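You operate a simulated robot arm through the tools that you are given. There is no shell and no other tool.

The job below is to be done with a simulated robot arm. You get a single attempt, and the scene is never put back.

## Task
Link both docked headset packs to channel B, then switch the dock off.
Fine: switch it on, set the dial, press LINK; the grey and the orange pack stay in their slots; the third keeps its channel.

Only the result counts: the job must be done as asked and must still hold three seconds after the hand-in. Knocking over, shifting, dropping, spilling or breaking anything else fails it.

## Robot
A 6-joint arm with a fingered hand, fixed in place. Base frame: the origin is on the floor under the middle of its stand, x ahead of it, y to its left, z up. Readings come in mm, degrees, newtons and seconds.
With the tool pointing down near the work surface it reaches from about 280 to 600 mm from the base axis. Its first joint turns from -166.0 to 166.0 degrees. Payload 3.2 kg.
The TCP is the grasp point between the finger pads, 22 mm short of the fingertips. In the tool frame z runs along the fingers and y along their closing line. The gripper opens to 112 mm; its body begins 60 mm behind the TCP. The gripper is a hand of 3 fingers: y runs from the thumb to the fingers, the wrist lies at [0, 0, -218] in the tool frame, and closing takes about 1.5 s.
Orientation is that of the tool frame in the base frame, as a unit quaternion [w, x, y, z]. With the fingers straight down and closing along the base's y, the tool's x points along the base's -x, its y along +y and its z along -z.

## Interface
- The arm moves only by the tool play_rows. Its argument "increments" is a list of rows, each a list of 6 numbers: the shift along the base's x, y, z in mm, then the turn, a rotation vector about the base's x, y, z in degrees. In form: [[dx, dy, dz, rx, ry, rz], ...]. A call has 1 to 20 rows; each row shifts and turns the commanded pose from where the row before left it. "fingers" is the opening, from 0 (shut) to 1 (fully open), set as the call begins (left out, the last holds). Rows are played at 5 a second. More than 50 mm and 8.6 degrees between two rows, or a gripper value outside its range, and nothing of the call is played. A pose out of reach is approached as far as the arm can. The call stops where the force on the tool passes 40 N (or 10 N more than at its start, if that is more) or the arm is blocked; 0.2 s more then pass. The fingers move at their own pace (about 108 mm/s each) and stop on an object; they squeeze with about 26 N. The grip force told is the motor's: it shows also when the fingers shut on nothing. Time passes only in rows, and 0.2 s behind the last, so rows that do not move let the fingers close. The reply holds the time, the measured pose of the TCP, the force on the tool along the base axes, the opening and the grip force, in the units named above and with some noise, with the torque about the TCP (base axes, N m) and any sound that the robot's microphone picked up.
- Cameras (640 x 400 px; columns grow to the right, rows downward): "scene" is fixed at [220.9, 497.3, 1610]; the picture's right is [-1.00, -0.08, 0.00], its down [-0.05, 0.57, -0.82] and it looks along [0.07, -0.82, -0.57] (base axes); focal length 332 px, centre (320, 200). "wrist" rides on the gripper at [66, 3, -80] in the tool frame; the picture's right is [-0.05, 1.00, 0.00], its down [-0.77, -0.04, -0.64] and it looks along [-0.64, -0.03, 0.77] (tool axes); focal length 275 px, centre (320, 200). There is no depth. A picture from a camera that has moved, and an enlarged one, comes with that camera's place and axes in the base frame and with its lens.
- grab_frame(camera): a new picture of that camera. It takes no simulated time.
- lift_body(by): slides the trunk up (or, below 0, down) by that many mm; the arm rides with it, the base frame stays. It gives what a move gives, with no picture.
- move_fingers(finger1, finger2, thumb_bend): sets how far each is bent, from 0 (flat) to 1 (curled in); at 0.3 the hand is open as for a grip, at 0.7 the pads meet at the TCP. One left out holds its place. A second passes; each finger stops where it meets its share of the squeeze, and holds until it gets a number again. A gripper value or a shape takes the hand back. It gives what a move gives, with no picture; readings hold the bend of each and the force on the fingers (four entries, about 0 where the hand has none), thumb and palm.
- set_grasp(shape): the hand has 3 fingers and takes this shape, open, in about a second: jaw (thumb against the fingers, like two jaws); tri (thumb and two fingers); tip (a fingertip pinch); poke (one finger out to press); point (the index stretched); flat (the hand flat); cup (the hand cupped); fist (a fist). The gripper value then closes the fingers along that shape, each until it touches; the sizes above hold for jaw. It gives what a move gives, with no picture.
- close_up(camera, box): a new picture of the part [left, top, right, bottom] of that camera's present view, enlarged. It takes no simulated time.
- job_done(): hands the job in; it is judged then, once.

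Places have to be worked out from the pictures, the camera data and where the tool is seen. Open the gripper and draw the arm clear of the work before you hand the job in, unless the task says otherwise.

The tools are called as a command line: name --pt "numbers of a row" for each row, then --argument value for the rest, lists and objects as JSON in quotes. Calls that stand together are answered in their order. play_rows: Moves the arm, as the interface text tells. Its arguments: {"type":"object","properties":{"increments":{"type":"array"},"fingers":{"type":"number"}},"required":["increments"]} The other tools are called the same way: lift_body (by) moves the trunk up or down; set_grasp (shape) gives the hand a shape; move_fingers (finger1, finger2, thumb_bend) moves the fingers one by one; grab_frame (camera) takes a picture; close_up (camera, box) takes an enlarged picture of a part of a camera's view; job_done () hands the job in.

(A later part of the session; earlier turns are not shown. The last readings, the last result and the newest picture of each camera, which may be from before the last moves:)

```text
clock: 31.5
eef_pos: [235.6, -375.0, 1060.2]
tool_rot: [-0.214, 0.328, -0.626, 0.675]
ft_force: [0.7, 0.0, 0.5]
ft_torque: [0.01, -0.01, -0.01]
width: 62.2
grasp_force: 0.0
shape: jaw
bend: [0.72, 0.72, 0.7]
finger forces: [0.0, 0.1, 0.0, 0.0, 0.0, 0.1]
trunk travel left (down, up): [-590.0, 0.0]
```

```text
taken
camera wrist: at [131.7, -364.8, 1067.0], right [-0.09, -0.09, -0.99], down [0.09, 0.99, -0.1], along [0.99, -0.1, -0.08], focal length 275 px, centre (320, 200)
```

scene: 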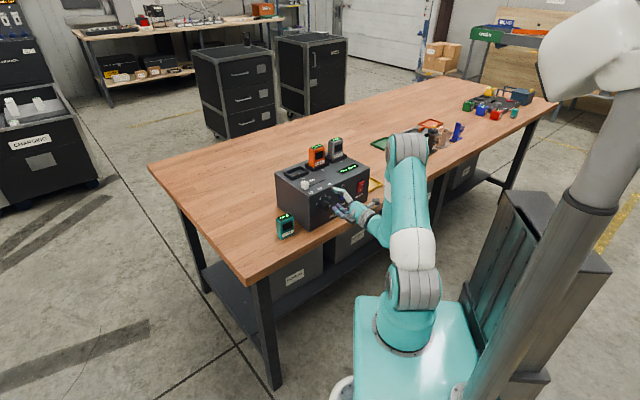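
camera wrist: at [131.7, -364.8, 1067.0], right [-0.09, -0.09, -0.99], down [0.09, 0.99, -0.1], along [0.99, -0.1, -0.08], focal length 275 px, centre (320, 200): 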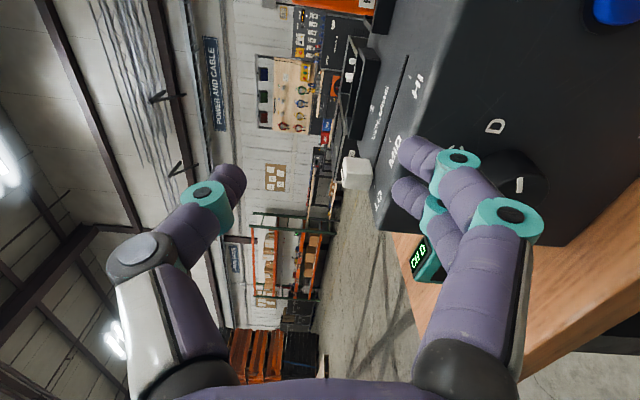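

The hand rose 65 mm and is clear of the dock. I lower toward knob height in small steps to see whether the inward reach is better with the trunk higher.

play_rows --pt "0 0 -15 0 0 0" --pt "0 0 -15 0 0 0" --pt "0 0 -15 0 0 0" --pt "0 0 -15 0 0 0" --pt "0 0 0 0 0 0"

grab_frame --camera "wrist"

```text
clock: 32.7
eef_pos: [235.3, -373.9, 999.0]
tool_rot: [-0.214, 0.325, -0.627, 0.675]
ft_force: [-0.6, -0.1, -0.5]
ft_torque: [0.01, 0.02, 0.02]
width: 62.2
grasp_force: 0.1
shape: jaw
bend: [0.72, 0.72, 0.7]
finger forces: [0.0, 0.1, 0.0, 0.0, 0.0, 0.0]
trunk travel left (down, up): [-590.0, 0.0]
```

```text
taken
camera wrist: at [131.7, -364.4, 1007.3], right [-0.09, -0.09, -0.99], down [0.09, 0.99, -0.1], along [0.99, -0.1, -0.08], focal length 275 px, centre (320, 200)
```

wrist: 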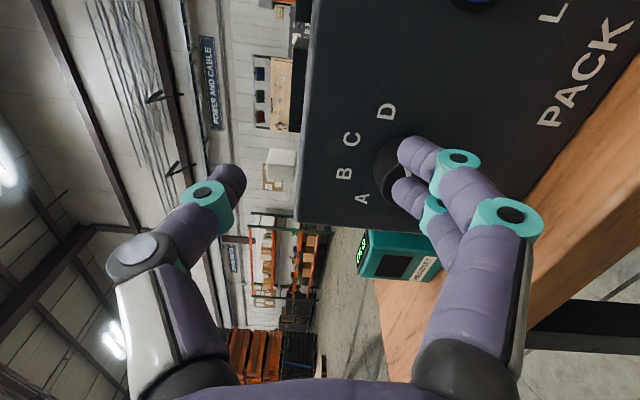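

The arm now holds its x-y at this height with no reach warning. I try the remaining sideways shift plus a small retreat from the face.

play_rows --pt "-2 2 0 0 0 0" --pt "-3 3 0 0 0 0" --pt "3 3 -5 0 0 0" --pt "3 3 -5 0 0 0" --pt "3 3 -5 0 0 0" --pt "0 0 0 0 0 0"

```text
clock: 34.1
eef_pos: [238.1, -362.8, 984.6]
tool_rot: [-0.214, 0.327, -0.626, 0.675]
ft_force: [-0.3, 0.3, -0.7]
ft_torque: [0.0, 0.0, -0.02]
width: 62.3
grasp_force: 0.1
shape: jaw
bend: [0.72, 0.72, 0.7]
finger forces: [0.0, 0.0, 0.0, 0.1, 0.0, 0.0]
trunk travel left (down, up): [-590.0, 0.0]
```

That was reached, so raising the trunk helped. I lower to the knob's height and look.

play_rows --pt "0 0 -11 0 0 0" --pt "0 0 -11 0 0 0" --pt "0 0 -10 0 0 0" --pt "0 0 0 0 0 0"

grab_frame --camera "wrist"

close_up --camera "scene" --box '[300, 160, 396, 220]'

```text
clock: 35.1
eef_pos: [237.7, -359.5, 949.7]
tool_rot: [-0.215, 0.326, -0.627, 0.674]
ft_force: [0.2, -0.1, 0.1]
ft_torque: [-0.01, 0.0, -0.01]
width: 62.5
grasp_force: 0.1
shape: jaw
bend: [0.72, 0.72, 0.7]
finger forces: [0.1, 0.0, 0.1, 0.0, 0.1, 0.1]
trunk travel left (down, up): [-590.0, 0.0]
```

```text
taken
camera wrist: at [133.6, -349.7, 958.8], right [-0.09, -0.09, -0.99], down [0.09, 0.99, -0.1], along [0.99, -0.1, -0.08], focal length 275 px, centre (320, 200)
```

wrist: 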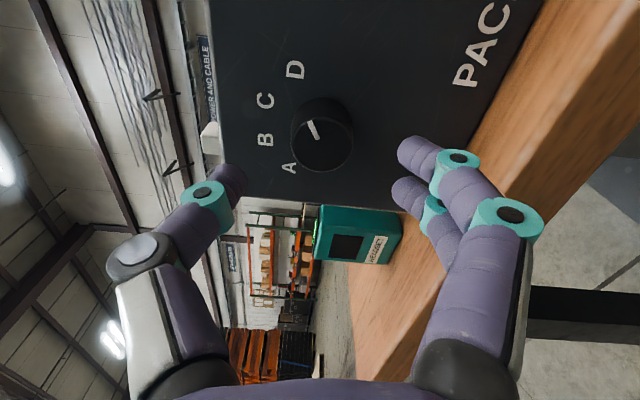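

```text
6.67 times, centred on (348, 190) of scene
camera zoom: at [220.9, 497.3, 1610.0], right [-1.0, -0.08, 0.0], down [-0.05, 0.57, -0.82], along [0.07, -0.82, -0.57], focal length 2217 px, centre (133, 267)
```

zoom: 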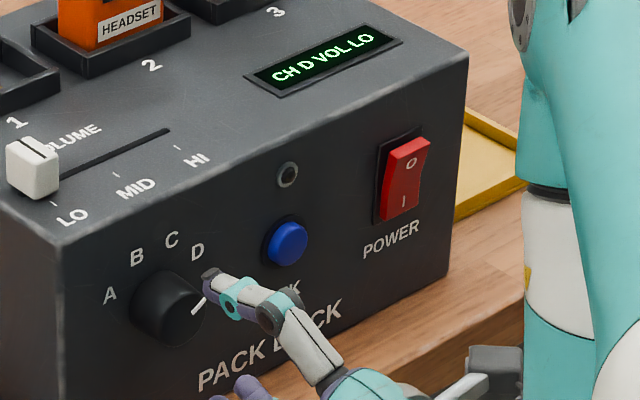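

The knob is in view between thumb and fingers. I zoom to compare its cap centre with where my tool axis should pierce it, which I predict at about pixel (320,144).

close_up --camera "wrist" --box '[260, 80, 388, 190]'

```text
3.64 times, centred on (324, 135) of wrist
camera zoom: at [133.6, -349.7, 958.8], right [-0.09, -0.09, -0.99], down [0.09, 0.99, -0.1], along [0.99, -0.1, -0.08], focal length 1001 px, centre (306, 436)
```

zoom: 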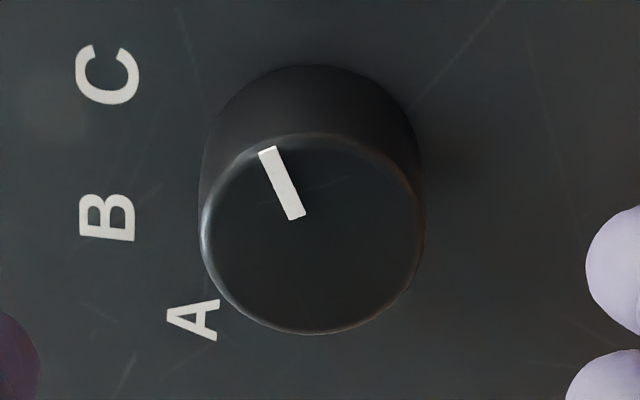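

The knob cap centre is at pixel (321.7,144.2), so my axis passes within about 1 mm of it. The pointer reads about 60° clockwise from up, which is D, and B should be at -20°. I advance about 38 mm so the fingertips straddle the knob just short of the face.

play_rows --pt "5 -5 0 0 0 0" --pt "5 -5 0 0 0 0" --pt "5 -5 0 0 0 0" --pt "5 -5 0 0 0 0" --pt "4 -4 0 0 0 0" --pt "3 -3 0 0 0 0" --pt "0 0 0 0 0 0"

grab_frame --camera "wrist"

close_up --camera "scene" --box '[290, 170, 354, 210]'

```text
clock: 36.7
eef_pos: [268.1, -388.2, 953.4]
tool_rot: [-0.213, 0.327, -0.627, 0.675]
ft_force: [-0.4, -1.3, -0.5]
ft_torque: [-0.04, -0.02, 0.02]
width: 62.2
grasp_force: 0.0
shape: jaw
bend: [0.72, 0.72, 0.7]
finger forces: [0.0, 0.0, 0.1, 0.1, 0.1, 0.1]
trunk travel left (down, up): [-590.0, 0.0]
```

```text
taken
camera wrist: at [163.3, -377.9, 960.8], right [-0.09, -0.09, -0.99], down [0.09, 0.99, -0.1], along [0.99, -0.1, -0.08], focal length 275 px, centre (320, 200)
```

wrist: 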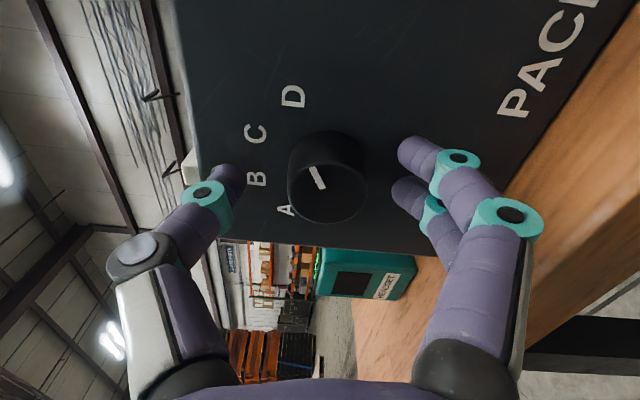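

```text
10.00 times, centred on (322, 190) of scene
camera zoom: at [220.9, 497.3, 1610.0], right [-1.0, -0.08, 0.0], down [-0.05, 0.57, -0.82], along [0.07, -0.82, -0.57], focal length 3325 px, centre (300, 300)
```

zoom: 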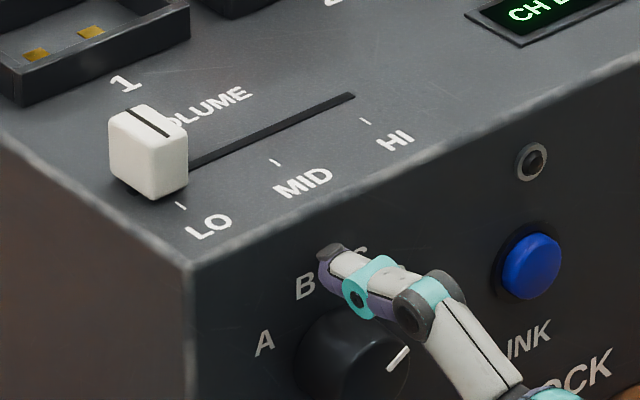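

The fingertips straddle the knob with a few millimetres to the face. I zoom again to check the centring before closing.

close_up --camera "wrist" --box '[200, 110, 440, 250]'

```text
2.67 times, centred on (320, 180) of wrist
camera zoom: at [163.3, -377.9, 960.8], right [-0.09, -0.09, -0.99], down [0.09, 0.99, -0.1], along [0.99, -0.1, -0.08], focal length 734 px, centre (320, 253)
```

zoom: 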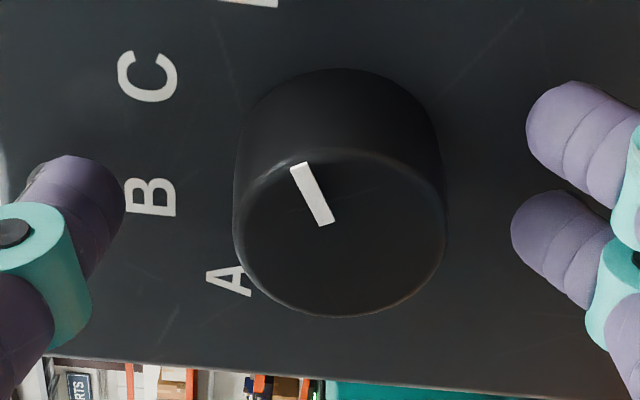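

The knob axis is about 2.5 mm below my tool axis (knob z≈950). I drop 2.5 mm and then close gently on the knob.

play_rows --pt "0 0 -2.5 0 0 0" --pt "0 0 0 0 0 0"

play_rows --pt "0 0 0 0 0 0" --pt "0 0 0 0 0 0" --pt "0 0 0 0 0 0" --pt "0 0 0 0 0 0" --pt "0 0 0 0 0 0" --fingers 0.0

grab_frame --camera "wrist"

close_up --camera "scene" --box '[290, 170, 354, 210]'

```text
clock: 37.3
eef_pos: [266.3, -388.2, 951.1]
tool_rot: [-0.214, 0.327, -0.627, 0.674]
ft_force: [-0.2, 0.4, -0.7]
ft_torque: [0.04, 0.0, 0.02]
width: 61.9
grasp_force: 0.1
shape: jaw
bend: [0.72, 0.72, 0.7]
finger forces: [0.0, 0.0, 0.0, 0.0, 0.0, 0.1]
trunk travel left (down, up): [-590.0, 0.0]
```

```text
clock: 38.5
eef_pos: [265.6, -387.4, 950.9]
tool_rot: [-0.213, 0.327, -0.627, 0.674]
ft_force: [-0.2, -2.6, 0.5]
ft_torque: [0.02, 0.01, 0.0]
width: 24.0
grasp_force: 26.1
shape: jaw
bend: [0.73, 0.73, 0.7]
finger forces: [11.8, 12.3, 0.0, 0.1, 23.3, 0.0]
trunk travel left (down, up): [-590.0, 0.0]
```

```text
taken
camera wrist: at [162.6, -378.3, 957.9], right [-0.09, -0.09, -0.99], down [0.09, 0.99, -0.1], along [0.99, -0.1, -0.08], focal length 275 px, centre (320, 200)
```

wrist: 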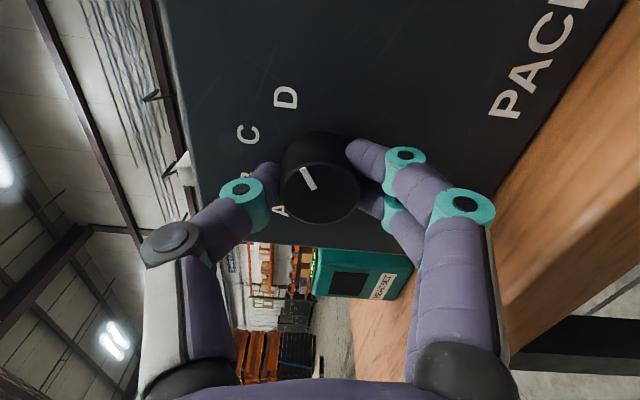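

```text
10.00 times, centred on (322, 190) of scene
camera zoom: at [220.9, 497.3, 1610.0], right [-1.0, -0.08, 0.0], down [-0.05, 0.57, -0.82], along [0.07, -0.82, -0.57], focal length 3325 px, centre (300, 300)
```

zoom: 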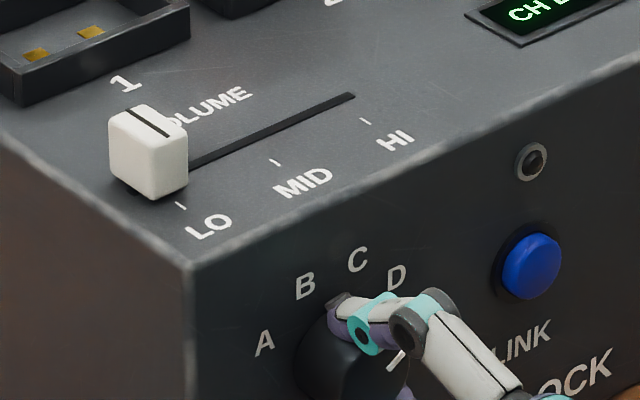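

The grip is balanced (thumb 23 N against 12+12 N) with almost no net force. I zoom to measure any remaining offset between tool axis and knob axis before turning.

close_up --camera "wrist" --box '[200, 110, 440, 250]'

```text
2.67 times, centred on (320, 180) of wrist
camera zoom: at [162.6, -378.3, 957.9], right [-0.09, -0.09, -0.99], down [0.09, 0.99, -0.1], along [0.99, -0.1, -0.08], focal length 734 px, centre (320, 253)
```

zoom: 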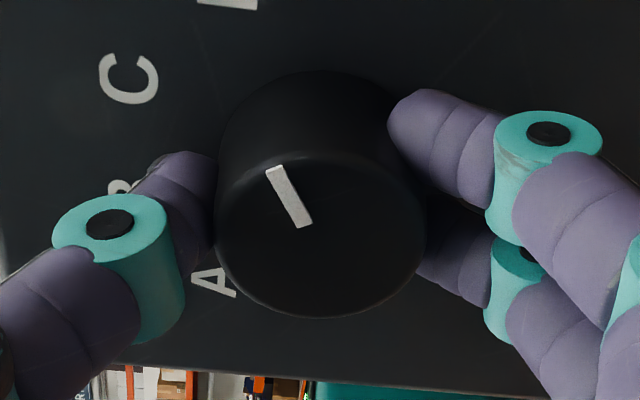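

The knob cap is centred on my tool axis to within about a millimetre. I turn counter-clockwise 40° (D to C) first and check.

play_rows --pt "0 0 0 -5.657 5.657 0" --pt "0 0 0 -5.657 5.657 0" --pt "0 0 0 -5.657 5.657 0" --pt "0 0 0 -5.657 5.657 0" --pt "0 0 0 -5.657 5.657 0" --pt "0 0 0 0 0 0"

grab_frame --camera "wrist"

close_up --camera "scene" --box '[290, 150, 386, 210]'

```text
clock: 39.9
eef_pos: [265.8, -387.5, 950.0]
tool_rot: [0.031, 0.522, -0.477, 0.706]
ft_force: [4.2, -4.4, 9.5]
ft_torque: [-0.14, -0.09, -0.01]
width: 23.8
grasp_force: 25.9
shape: jaw
bend: [0.73, 0.73, 0.7]
finger forces: [13.1, 10.4, 0.1, 0.0, 28.3, 0.0]
trunk travel left (down, up): [-590.0, 0.0]
```

```text
taken
camera wrist: at [177.2, -363.1, 998.1], right [-0.52, -0.52, -0.68], down [-0.08, 0.82, -0.57], along [0.85, -0.24, -0.47], focal length 275 px, centre (320, 200)
```

wrist: 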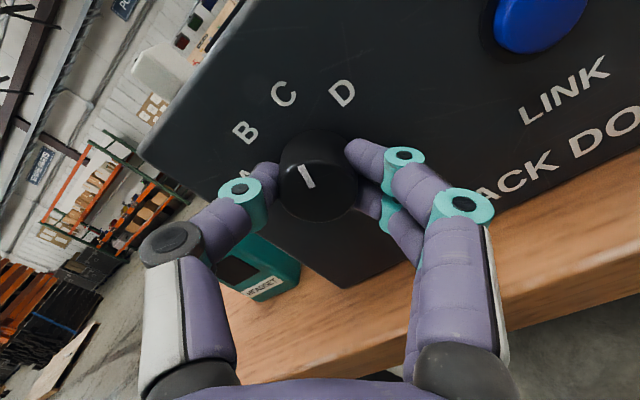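

```text
6.67 times, centred on (338, 180) of scene
camera zoom: at [220.9, 497.3, 1610.0], right [-1.0, -0.08, 0.0], down [-0.05, 0.57, -0.82], along [0.07, -0.82, -0.57], focal length 2217 px, centre (200, 333)
```

zoom: 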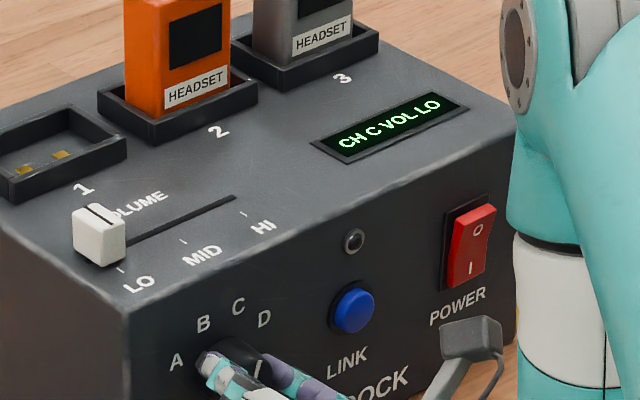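

The display now reads CH C, so the knob follows the grip. I turn the remaining 40° to B.

play_rows --pt "0 0 0 -5.657 5.657 0" --pt "0 0 0 -5.657 5.657 0" --pt "0 0 0 -5.657 5.657 0" --pt "0 0 0 -5.657 5.657 0" --pt "0 0 0 -5.657 5.657 0" --pt "0 0 0 0 0 0"

grab_frame --camera "wrist"

close_up --camera "scene" --box '[290, 150, 386, 210]'

```text
clock: 41.3
eef_pos: [266.6, -386.9, 948.8]
tool_rot: [0.271, 0.654, -0.27, 0.653]
ft_force: [4.0, -1.0, 15.0]
ft_torque: [-0.16, -0.15, 0.06]
width: 23.7
grasp_force: 25.9
shape: jaw
bend: [0.73, 0.73, 0.7]
finger forces: [16.2, 10.0, 0.0, 0.0, 25.3, 0.0]
trunk travel left (down, up): [-590.0, 0.0]
```

```text
taken
camera wrist: at [207.0, -333.2, 1015.6], right [-0.71, -0.71, -0.04], down [-0.43, 0.47, -0.77], along [0.57, -0.52, -0.64], focal length 275 px, centre (320, 200)
```

wrist: 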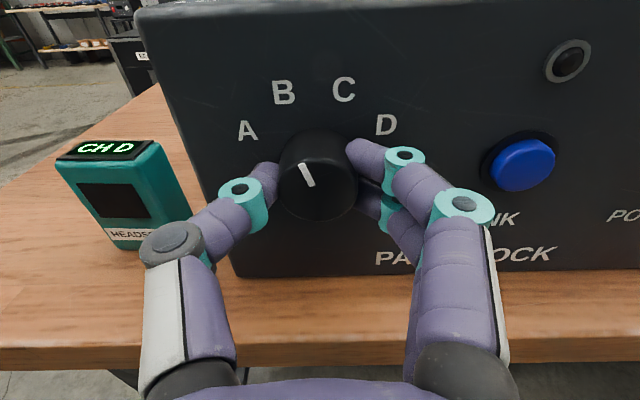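

```text
6.67 times, centred on (338, 180) of scene
camera zoom: at [220.9, 497.3, 1610.0], right [-1.0, -0.08, 0.0], down [-0.05, 0.57, -0.82], along [0.07, -0.82, -0.57], focal length 2217 px, centre (200, 333)
```

zoom: 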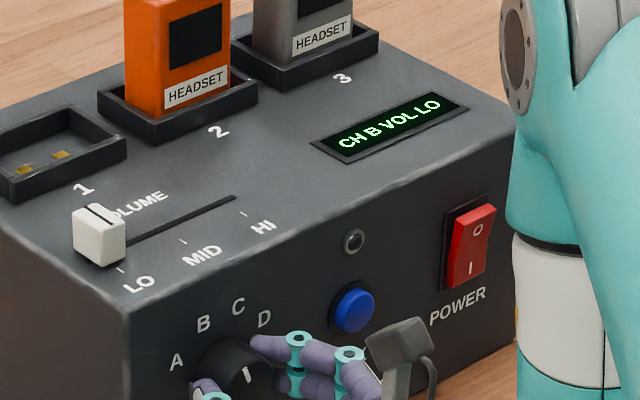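

The display reads CH B and the pointer sits at B. I open the fingers to release the knob and back straight off.

play_rows --pt "0 0 0 0 0 0" --pt "0 0 0 0 0 0" --pt "0 0 0 0 0 0" --pt "-2 2 0 0 0 0" --pt "-4 4 0 0 0 0" --pt "-5 5 0 0 0 0" --pt "-5 5 0 0 0 0" --pt "-5 5 0 0 0 0" --pt "-4 4 0 0 0 0" --pt "0 0 0 0 0 0" --fingers 0.55

grab_frame --camera "wrist"

close_up --camera "scene" --box '[270, 130, 398, 210]'

```text
clock: 43.5
eef_pos: [241.5, -364.6, 947.9]
tool_rot: [0.27, 0.654, -0.27, 0.653]
ft_force: [0.0, -0.4, -0.2]
ft_torque: [0.0, -0.04, -0.04]
width: 61.2
grasp_force: 0.0
shape: jaw
bend: [0.72, 0.72, 0.7]
finger forces: [0.0, 0.0, 0.0, 0.0, 0.1, 0.0]
trunk travel left (down, up): [-590.0, 0.0]
```

```text
taken
camera wrist: at [181.6, -309.0, 1014.0], right [-0.71, -0.71, -0.05], down [-0.43, 0.48, -0.77], along [0.57, -0.52, -0.64], focal length 275 px, centre (320, 200)
```

wrist: 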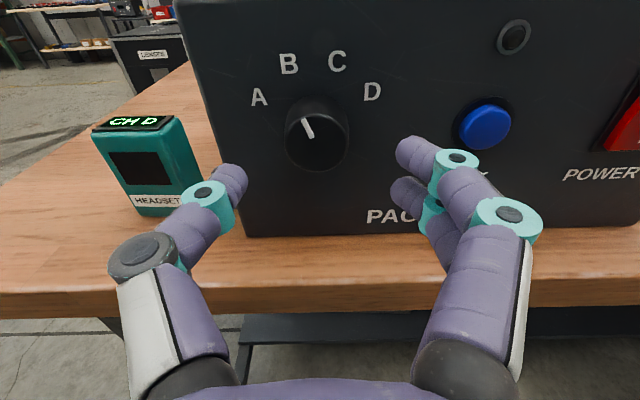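

```text
5.00 times, centred on (334, 170) of scene
camera zoom: at [220.9, 497.3, 1610.0], right [-1.0, -0.08, 0.0], down [-0.05, 0.57, -0.82], along [0.07, -0.82, -0.57], focal length 1662 px, centre (250, 350)
```

zoom: 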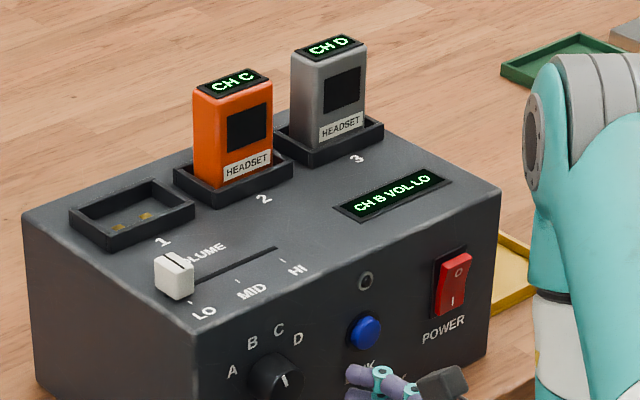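

The dock reads CH B with the knob released, and the packs still show C and D as expected before linking. I move sideways so the thumb will line up with the LINK button, staying about 60 mm off the face.

play_rows --pt "-7 7 0 0 0 0" --pt "-13.4 -13.4 0 0 0 0" --pt "-13.4 -13.4 0 0 0 0" --pt "-13.4 -13.4 0 0 0 0" --pt "-13.4 -13.4 0 0 0 0" --pt "-13.4 -13.4 0 0 0 0" --pt "-13.4 -13.4 0 0 0 0" --pt "-13.4 -13.4 0 0 0 0" --pt "-13.4 -13.4 1.5 0 0 0" --pt "0 0 0 0 0 0"

set_grasp --shape "jaw"

play_rows --pt "0 0 0 0 0 0" --pt "0 0 0 0 0 0" --fingers 1.0

move_fingers --finger1 1.0 --finger2 1.0 --thumb_bend 0.3

grab_frame --camera "wrist"

close_up --camera "scene" --box '[270, 130, 430, 230]'

```text
clock: 45.7
eef_pos: [127.5, -464.2, 951.8]
tool_rot: [0.269, 0.654, -0.27, 0.653]
ft_force: [0.0, 0.7, 0.2]
ft_torque: [0.02, -0.02, -0.01]
width: 60.8
grasp_force: 0.1
shape: jaw
bend: [0.72, 0.72, 0.7]
finger forces: [0.1, 0.0, 0.0, 0.0, 0.0, 0.0]
trunk travel left (down, up): [-590.0, 0.0]
```

```text
clock: 46.6
eef_pos: [128.1, -464.5, 951.8]
tool_rot: [0.27, 0.654, -0.271, 0.653]
ft_force: [0.1, 0.5, 0.4]
ft_torque: [0.02, -0.01, 0.01]
width: 111.8
grasp_force: 0.1
shape: jaw
bend: [0.3, 0.3, 0.3]
finger forces: [0.0, 0.0, 0.0, 0.1, 0.0, 0.0]
trunk travel left (down, up): [-590.0, 0.0]
```

```text
clock: 47.2
eef_pos: [126.8, -463.7, 950.1]
tool_rot: [0.27, 0.655, -0.271, 0.652]
ft_force: [0.3, 0.0, 1.0]
ft_torque: [0.01, 0.01, -0.01]
width: 112.0
grasp_force: 0.0
shape: jaw
bend: [0.3, 0.3, 0.3]
finger forces: [0.1, 0.0, 0.0, 0.0, 0.0, 0.0]
trunk travel left (down, up): [-590.0, 0.0]
```

```text
clock: 48.2
eef_pos: [127.2, -464.5, 950.2]
tool_rot: [0.27, 0.654, -0.271, 0.653]
ft_force: [0.2, 0.2, 0.4]
ft_torque: [-0.01, -0.01, 0.01]
width: 46.7
grasp_force: 0.0
shape: fingers
bend: [1.0, 1.0, 0.3]
finger forces: [0.0, 0.0, 0.0, 0.1, 0.0, 0.0]
trunk travel left (down, up): [-590.0, 0.0]
```

```text
taken
camera wrist: at [68.4, -409.3, 1017.2], right [-0.71, -0.71, -0.05], down [-0.43, 0.48, -0.77], along [0.57, -0.52, -0.64], focal length 275 px, centre (320, 200)
```

wrist: 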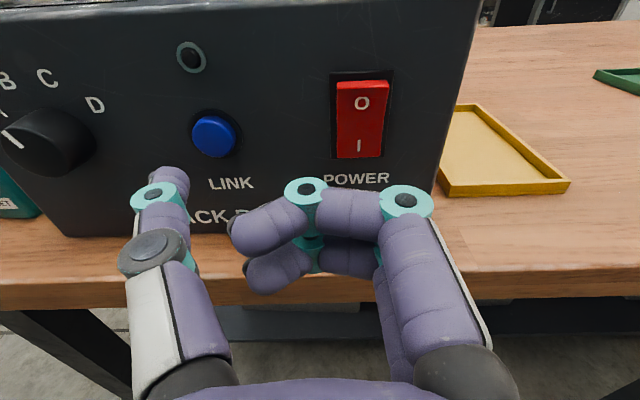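

```text
4.00 times, centred on (350, 180) of scene
camera zoom: at [220.9, 497.3, 1610.0], right [-1.0, -0.08, 0.0], down [-0.05, 0.57, -0.82], along [0.07, -0.82, -0.57], focal length 1330 px, centre (200, 280)
```

zoom: 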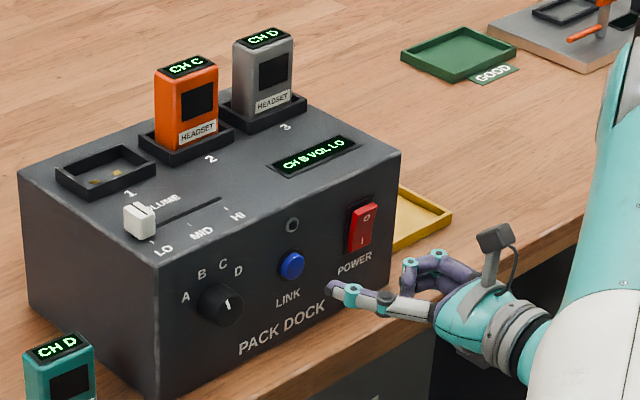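

The thumb is about 40 mm in front of LINK. I zoom to check the lateral and vertical aim.

close_up --camera "wrist" --box '[120, 90, 280, 200]'

close_up --camera "scene" --box '[326, 180, 374, 210]'

```text
3.64 times, centred on (200, 145) of wrist
camera zoom: at [68.4, -409.3, 1017.2], right [-0.71, -0.71, -0.05], down [-0.43, 0.48, -0.77], along [0.57, -0.52, -0.64], focal length 1001 px, centre (756, 400)
```

zoom: 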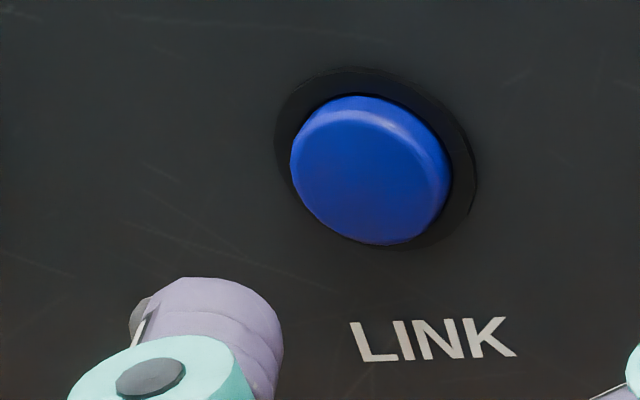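

```text
13.33 times, centred on (350, 195) of scene
camera zoom: at [220.9, 497.3, 1610.0], right [-1.0, -0.08, 0.0], down [-0.05, 0.57, -0.82], along [0.07, -0.82, -0.57], focal length 4433 px, centre (-80, 267)
```

zoom: 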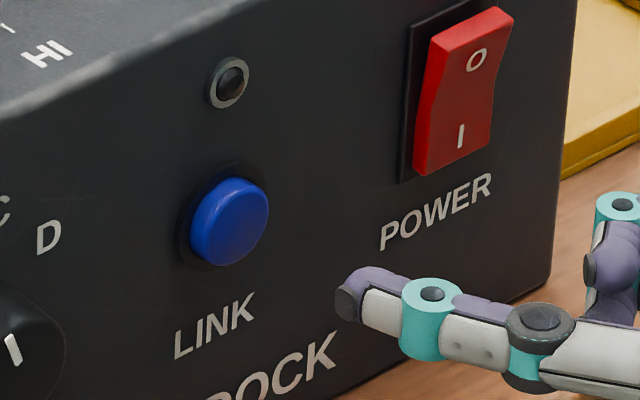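

Both views agree the button is about 2.5 mm right and 3.7 mm below my present aim. I correct that and approach to about 5 mm from the cap.

play_rows --pt "-1.8 -1.8 -3.7 0 0 0" --pt "5 -5 0 0 0 0" --pt "5 -5 0 0 0 0" --pt "5 -5 0 0 0 0" --pt "5 -5 0 0 0 0" --pt "4 -4 0 0 0 0" --pt "0 0 0 0 0 0"

close_up --camera "wrist" --box '[90, 90, 310, 230]'

close_up --camera "scene" --box '[326, 180, 374, 210]'

```text
clock: 49.8
eef_pos: [148.9, -490.6, 947.8]
tool_rot: [0.271, 0.654, -0.271, 0.652]
ft_force: [-0.6, 0.4, 0.1]
ft_torque: [0.0, -0.01, 0.03]
width: 46.6
grasp_force: 0.1
shape: fingers
bend: [1.0, 1.0, 0.3]
finger forces: [0.0, 0.0, 0.1, 0.1, 0.1, 0.0]
trunk travel left (down, up): [-590.0, 0.0]
```

```text
2.86 times, centred on (200, 160) of wrist
camera zoom: at [90.0, -435.6, 1013.4], right [-0.71, -0.71, -0.05], down [-0.43, 0.48, -0.77], along [0.57, -0.52, -0.64], focal length 786 px, centre (663, 314)
```

zoom: 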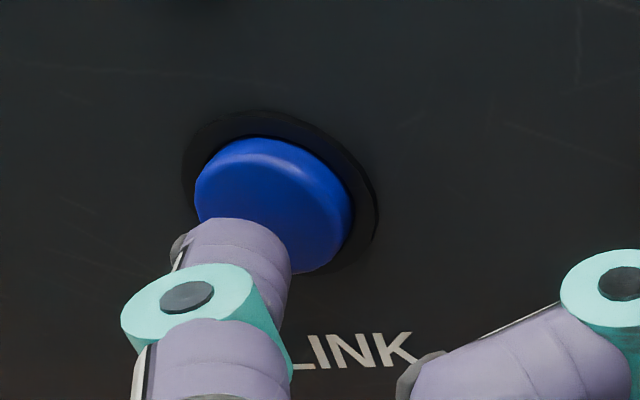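

```text
13.33 times, centred on (350, 195) of scene
camera zoom: at [220.9, 497.3, 1610.0], right [-1.0, -0.08, 0.0], down [-0.05, 0.57, -0.82], along [0.07, -0.82, -0.57], focal length 4433 px, centre (-80, 267)
```

zoom: 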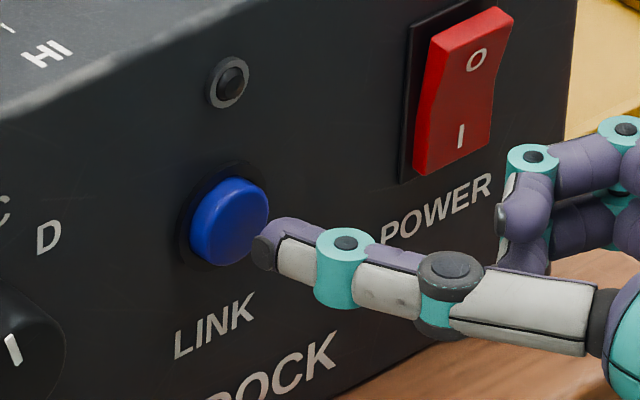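

The tip is about 6 mm from the cap and centred on it. I press in small steps.

play_rows --pt "1.4 -1.4 0 0 0 0" --pt "1.4 -1.4 0 0 0 0" --pt "1.0 -1.0 0 0 0 0" --pt "0.8 -0.8 0 0 0 0" --pt "0.8 -0.8 0 0 0 0"

close_up --camera "scene" --box '[296, 130, 392, 210]'

```text
clock: 51.0
eef_pos: [155.8, -495.5, 947.5]
tool_rot: [0.27, 0.654, -0.27, 0.653]
ft_force: [1.0, 0.4, 0.7]
ft_torque: [-0.01, 0.0, 0.01]
width: 46.4
grasp_force: 0.0
shape: fingers
bend: [1.0, 1.0, 0.3]
finger forces: [0.1, 0.0, 0.1, 0.0, 0.1, 0.0]
trunk travel left (down, up): [-590.0, 0.0]
```

```text
5.00 times, centred on (344, 170) of scene
camera zoom: at [220.9, 497.3, 1610.0], right [-1.0, -0.08, 0.0], down [-0.05, 0.57, -0.82], along [0.07, -0.82, -0.57], focal length 1662 px, centre (200, 350)
```

zoom: 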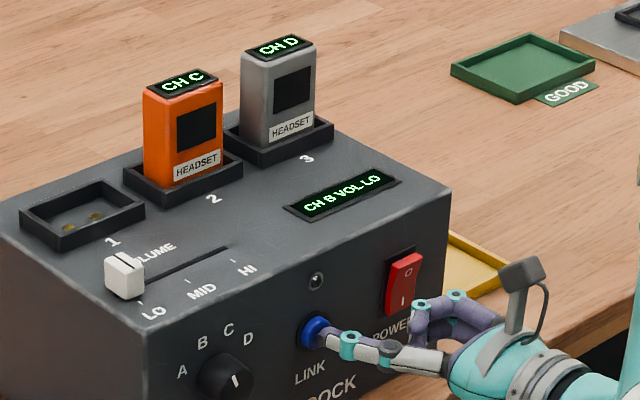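

Still no contact force, so I continue forward in about 1 mm steps.

play_rows --pt "0.7 -0.7 0 0 0 0" --pt "0.7 -0.7 0 0 0 0" --pt "0.7 -0.7 0 0 0 0"

close_up --camera "scene" --box '[296, 130, 392, 210]'

close_up --camera "wrist" --box '[90, 90, 310, 230]'

```text
clock: 51.8
eef_pos: [157.8, -496.5, 948.8]
tool_rot: [0.27, 0.654, -0.27, 0.653]
ft_force: [-0.8, 0.9, -0.4]
ft_torque: [-0.01, 0.03, 0.05]
width: 46.5
grasp_force: 0.8
shape: fingers
bend: [1.0, 1.0, 0.3]
finger forces: [0.0, 0.1, 0.1, 0.0, 0.9, 0.0]
trunk travel left (down, up): [-590.0, 0.0]
```

```text
5.00 times, centred on (344, 170) of scene
camera zoom: at [220.9, 497.3, 1610.0], right [-1.0, -0.08, 0.0], down [-0.05, 0.57, -0.82], along [0.07, -0.82, -0.57], focal length 1662 px, centre (200, 350)
```

zoom: 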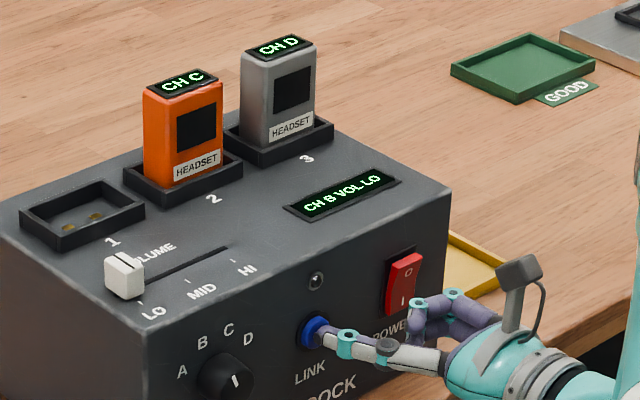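

```text
2.86 times, centred on (200, 160) of wrist
camera zoom: at [97.8, -442.1, 1013.8], right [-0.71, -0.71, -0.05], down [-0.43, 0.48, -0.77], along [0.57, -0.52, -0.64], focal length 786 px, centre (663, 314)
```

zoom: 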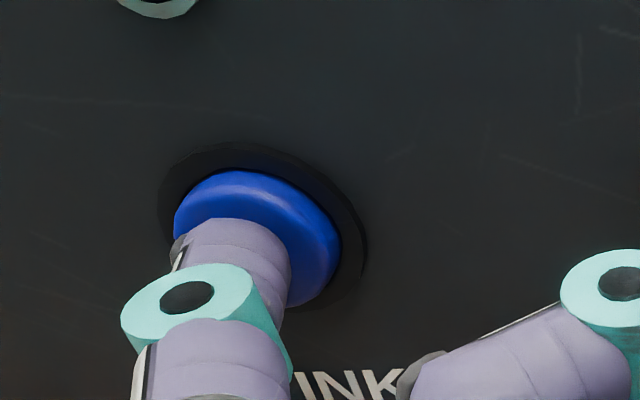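

The thumb now feels 0.9 N, so contact has begun. I press 3 mm further in steps.

play_rows --pt "0.7 -0.7 0 0 0 0" --pt "0.7 -0.7 0 0 0 0" --pt "0.7 -0.7 0 0 0 0"

close_up --camera "scene" --box '[296, 130, 392, 210]'

```text
clock: 52.6
eef_pos: [158.9, -498.2, 948.0]
tool_rot: [0.27, 0.654, -0.271, 0.653]
ft_force: [-3.2, 1.5, 1.0]
ft_torque: [0.02, -0.03, 0.19]
width: 46.7
grasp_force: 1.2
shape: fingers
bend: [1.0, 1.0, 0.3]
finger forces: [0.1, 0.1, 0.0, 0.0, 2.4, 0.1]
trunk travel left (down, up): [-590.0, 0.0]
heard: click
```

```text
5.00 times, centred on (344, 170) of scene
camera zoom: at [220.9, 497.3, 1610.0], right [-1.0, -0.08, 0.0], down [-0.05, 0.57, -0.82], along [0.07, -0.82, -0.57], focal length 1662 px, centre (200, 350)
```

zoom: 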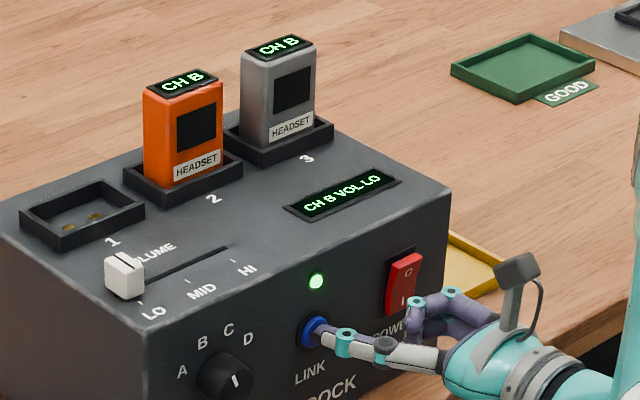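

Click heard, the LED is green and both docked packs now read CH B. I back off the button and move sideways and up toward the rocker's "O" half.

play_rows --pt "-4 4 0 0 0 0" --pt "-8 8 0 0 0 0" --pt "-8 8 0 0 0 0" --pt "-8 8 0 0 0 0" --pt "-14.5 -14.5 4 0 0 0" --pt "-14.5 -14.5 4 0 0 0" --pt "-14.5 -14.5 4 0 0 0" --pt "-14.5 -14.5 4 0 0 0" --pt "0 0 0 0 0 0"

grab_frame --camera "wrist"

close_up --camera "scene" --box '[266, 130, 394, 230]'

close_up --camera "scene" --box '[346, 165, 394, 195]'

```text
clock: 54.6
eef_pos: [74.4, -529.2, 964.3]
tool_rot: [0.27, 0.654, -0.27, 0.653]
ft_force: [-0.4, -0.3, -0.2]
ft_torque: [0.0, 0.0, 0.03]
width: 46.7
grasp_force: 0.1
shape: fingers
bend: [1.0, 1.0, 0.3]
finger forces: [0.1, 0.0, 0.0, 0.0, 0.0, 0.0]
trunk travel left (down, up): [-590.0, 0.0]
```

```text
taken
camera wrist: at [14.6, -475.8, 1028.5], right [-0.71, -0.71, -0.05], down [-0.43, 0.48, -0.77], along [0.57, -0.52, -0.64], focal length 275 px, centre (320, 200)
```

wrist: 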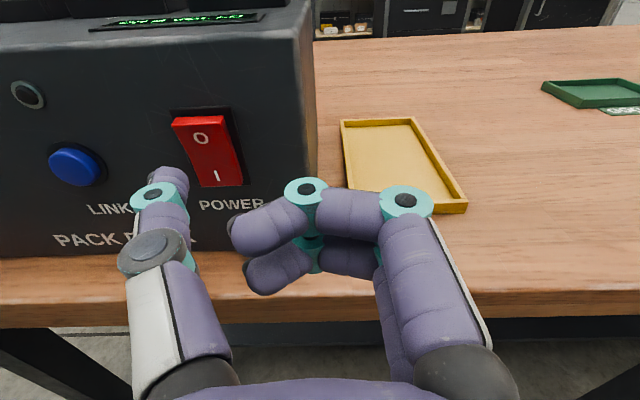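

```text
4.00 times, centred on (330, 180) of scene
camera zoom: at [220.9, 497.3, 1610.0], right [-1.0, -0.08, 0.0], down [-0.05, 0.57, -0.82], along [0.07, -0.82, -0.57], focal length 1330 px, centre (280, 280)
```

zoom: 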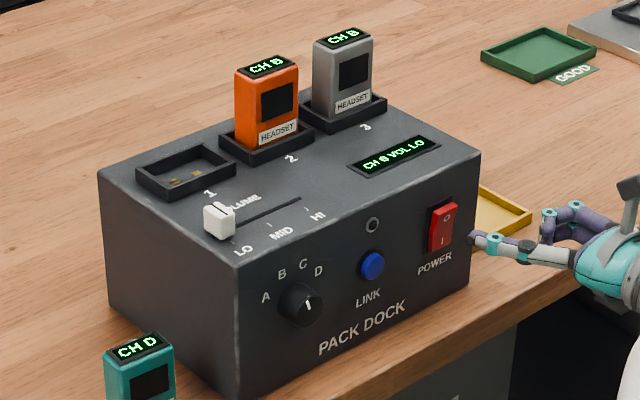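

```text
13.33 times, centred on (370, 180) of scene
camera zoom: at [220.9, 497.3, 1610.0], right [-1.0, -0.08, 0.0], down [-0.05, 0.57, -0.82], along [0.07, -0.82, -0.57], focal length 4433 px, centre (-347, 467)
```

zoom: 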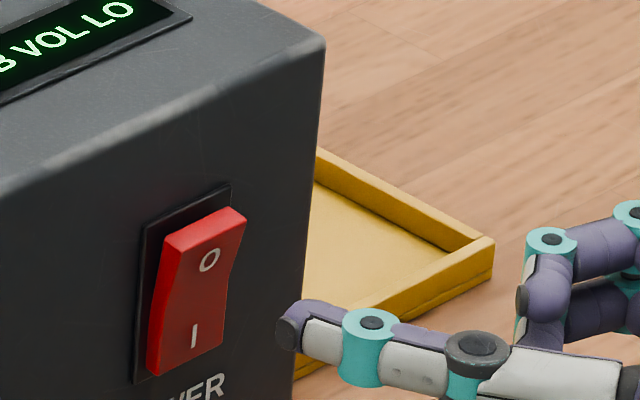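

Packs read CH B and CH B, the teal one still CH D, and the dock display holds B. The tip needs about 4 mm up and 1.5 mm right to hit the "O" mark; I correct that and approach to about 5 mm off.

play_rows --pt "-1.1 -1.1 4 0 0 0" --pt "5 -5 0 0 0 0" --pt "5 -5 0 0 0 0" --pt "4 -4 0 0 0 0" --pt "3 -3 0 0 0 0" --pt "0 0 0 0 0 0"

close_up --camera "wrist" --box '[90, 80, 310, 220]'

close_up --camera "scene" --box '[346, 165, 394, 195]'

```text
clock: 56.0
eef_pos: [89.3, -547.6, 967.3]
tool_rot: [0.27, 0.654, -0.27, 0.653]
ft_force: [0.9, 0.4, -0.4]
ft_torque: [-0.01, 0.02, -0.02]
width: 46.7
grasp_force: 0.1
shape: fingers
bend: [1.0, 1.0, 0.3]
finger forces: [0.1, 0.0, 0.1, 0.1, 0.1, 0.1]
trunk travel left (down, up): [-590.0, 0.0]
```

```text
2.86 times, centred on (200, 150) of wrist
camera zoom: at [29.8, -493.3, 1033.8], right [-0.71, -0.71, -0.05], down [-0.43, 0.48, -0.77], along [0.57, -0.52, -0.64], focal length 786 px, centre (663, 343)
```

zoom: 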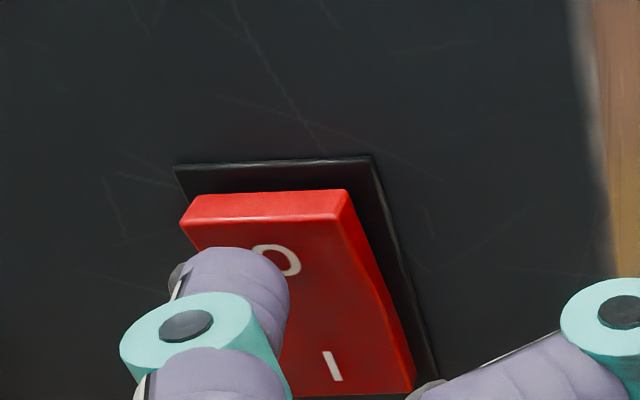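

```text
13.33 times, centred on (370, 180) of scene
camera zoom: at [220.9, 497.3, 1610.0], right [-1.0, -0.08, 0.0], down [-0.05, 0.57, -0.82], along [0.07, -0.82, -0.57], focal length 4433 px, centre (-347, 467)
```

zoom: 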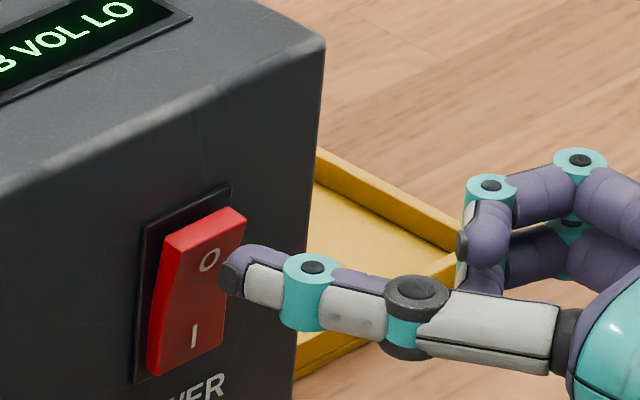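

The tip is just in front of the "O". I press in small steps.

play_rows --pt "1.4 -1.4 0 0 0 0" --pt "1.4 -1.4 0 0 0 0" --pt "1.0 -1.0 0 0 0 0" --pt "1.0 -1.0 0 0 0 0" --pt "0.8 -0.8 0 0 0 0"

close_up --camera "scene" --box '[296, 130, 392, 210]'

close_up --camera "wrist" --box '[90, 80, 310, 220]'

```text
clock: 57.2
eef_pos: [94.5, -552.1, 967.0]
tool_rot: [0.27, 0.654, -0.27, 0.653]
ft_force: [-0.3, 0.0, -0.6]
ft_torque: [0.04, 0.01, -0.01]
width: 46.7
grasp_force: 0.0
shape: fingers
bend: [1.0, 1.0, 0.3]
finger forces: [0.0, 0.1, 0.0, 0.0, 0.0, 0.1]
trunk travel left (down, up): [-590.0, 0.0]
```

```text
5.00 times, centred on (344, 170) of scene
camera zoom: at [220.9, 497.3, 1610.0], right [-1.0, -0.08, 0.0], down [-0.05, 0.57, -0.82], along [0.07, -0.82, -0.57], focal length 1662 px, centre (200, 350)
```

zoom: 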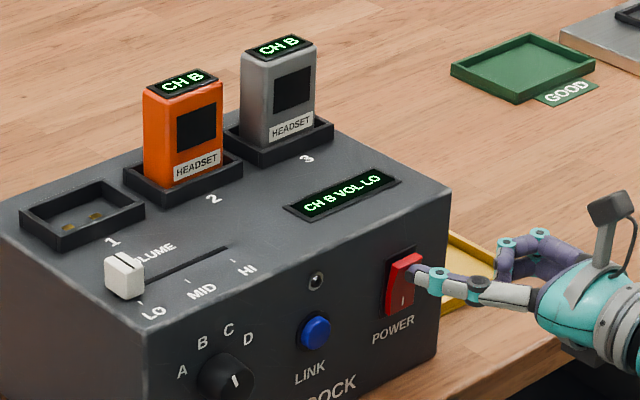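

```text
2.86 times, centred on (200, 150) of wrist
camera zoom: at [34.8, -497.7, 1033.2], right [-0.71, -0.71, -0.05], down [-0.43, 0.48, -0.77], along [0.57, -0.52, -0.64], focal length 786 px, centre (663, 343)
```

zoom: 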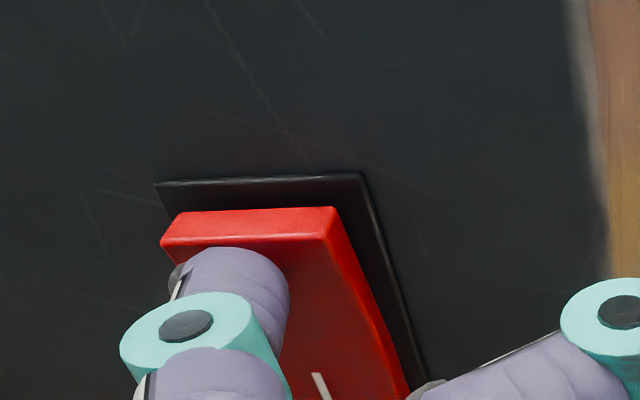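

No contact force yet, so I keep pressing in about 1 mm steps.

play_rows --pt "0.8 -0.8 0 0 0 0" --pt "0.8 -0.8 0 0 0 0" --pt "0.8 -0.8 0 0 0 0" --pt "0.7 -0.7 0 0 0 0"

close_up --camera "scene" --box '[296, 130, 392, 210]'

close_up --camera "wrist" --box '[90, 80, 310, 220]'

```text
clock: 58.2
eef_pos: [97.6, -555.4, 968.5]
tool_rot: [0.27, 0.654, -0.271, 0.653]
ft_force: [0.3, -0.1, 0.0]
ft_torque: [-0.03, 0.02, 0.07]
width: 46.6
grasp_force: 0.6
shape: fingers
bend: [1.0, 1.0, 0.3]
finger forces: [0.1, 0.0, 0.1, 0.0, 0.4, 0.0]
trunk travel left (down, up): [-590.0, 0.0]
```

```text
5.00 times, centred on (344, 170) of scene
camera zoom: at [220.9, 497.3, 1610.0], right [-1.0, -0.08, 0.0], down [-0.05, 0.57, -0.82], along [0.07, -0.82, -0.57], focal length 1662 px, centre (200, 350)
```

zoom: 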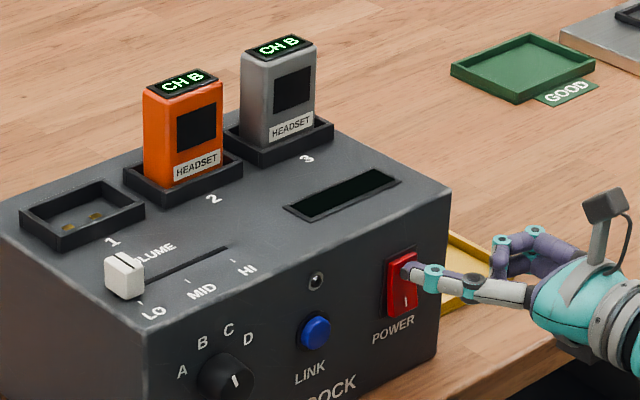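

```text
2.86 times, centred on (200, 150) of wrist
camera zoom: at [38.0, -500.6, 1033.5], right [-0.71, -0.71, -0.05], down [-0.43, 0.48, -0.77], along [0.57, -0.52, -0.64], focal length 786 px, centre (663, 343)
```

zoom: 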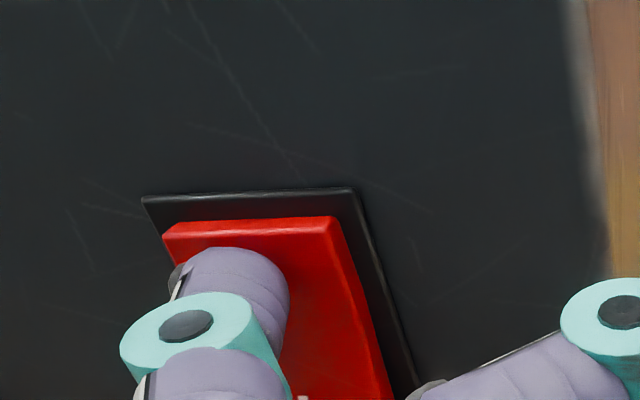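

The display went dark, so the dock is off. I press about 2 mm more to make sure the rocker is fully seated, then withdraw and check it holds.

play_rows --pt "0.7 -0.7 0 0 0 0" --pt "0.7 -0.7 0 0 0 0" --pt "0 0 0 0 0 0"

play_rows --pt "-4 4 0 0 0 0" --pt "-8 8 0 0 0 0" --pt "-10 10 0 0 0 0" --pt "-12 12 0 0 0 0" --pt "0 0 15 0 0 0" --pt "0 0 15 0 0 0" --pt "0 0 0 0 0 0"

grab_frame --camera "wrist"

close_up --camera "scene" --box '[266, 130, 394, 230]'

```text
clock: 59.0
eef_pos: [97.8, -556.4, 967.6]
tool_rot: [0.27, 0.654, -0.271, 0.653]
ft_force: [-3.8, 2.9, 0.9]
ft_torque: [0.0, -0.04, 0.25]
width: 46.8
grasp_force: 2.0
shape: fingers
bend: [1.0, 1.0, 0.3]
finger forces: [0.0, 0.0, 0.0, 0.1, 4.0, 0.0]
trunk travel left (down, up): [-590.0, 0.0]
```

```text
clock: 60.6
eef_pos: [63.6, -523.6, 998.5]
tool_rot: [0.27, 0.654, -0.27, 0.653]
ft_force: [-1.1, 0.4, 1.1]
ft_torque: [0.03, 0.0, 0.02]
width: 46.8
grasp_force: 0.1
shape: fingers
bend: [1.0, 1.0, 0.3]
finger forces: [0.1, 0.1, 0.0, 0.0, 0.1, 0.0]
trunk travel left (down, up): [-590.0, 0.0]
```

```text
taken
camera wrist: at [4.6, -469.6, 1063.5], right [-0.71, -0.71, -0.05], down [-0.43, 0.48, -0.77], along [0.57, -0.52, -0.64], focal length 275 px, centre (320, 200)
```

wrist: 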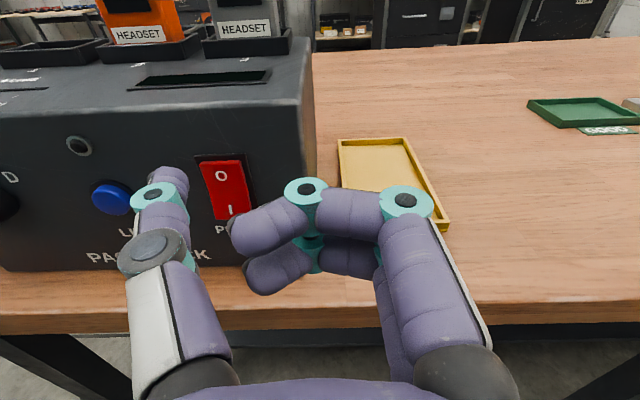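

```text
4.00 times, centred on (330, 180) of scene
camera zoom: at [220.9, 497.3, 1610.0], right [-1.0, -0.08, 0.0], down [-0.05, 0.57, -0.82], along [0.07, -0.82, -0.57], focal length 1330 px, centre (280, 280)
```

zoom: 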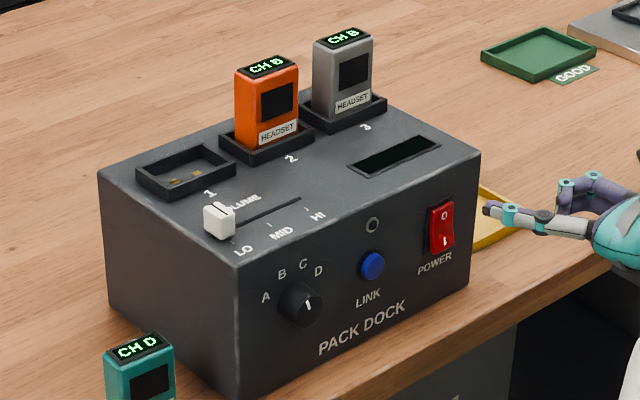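

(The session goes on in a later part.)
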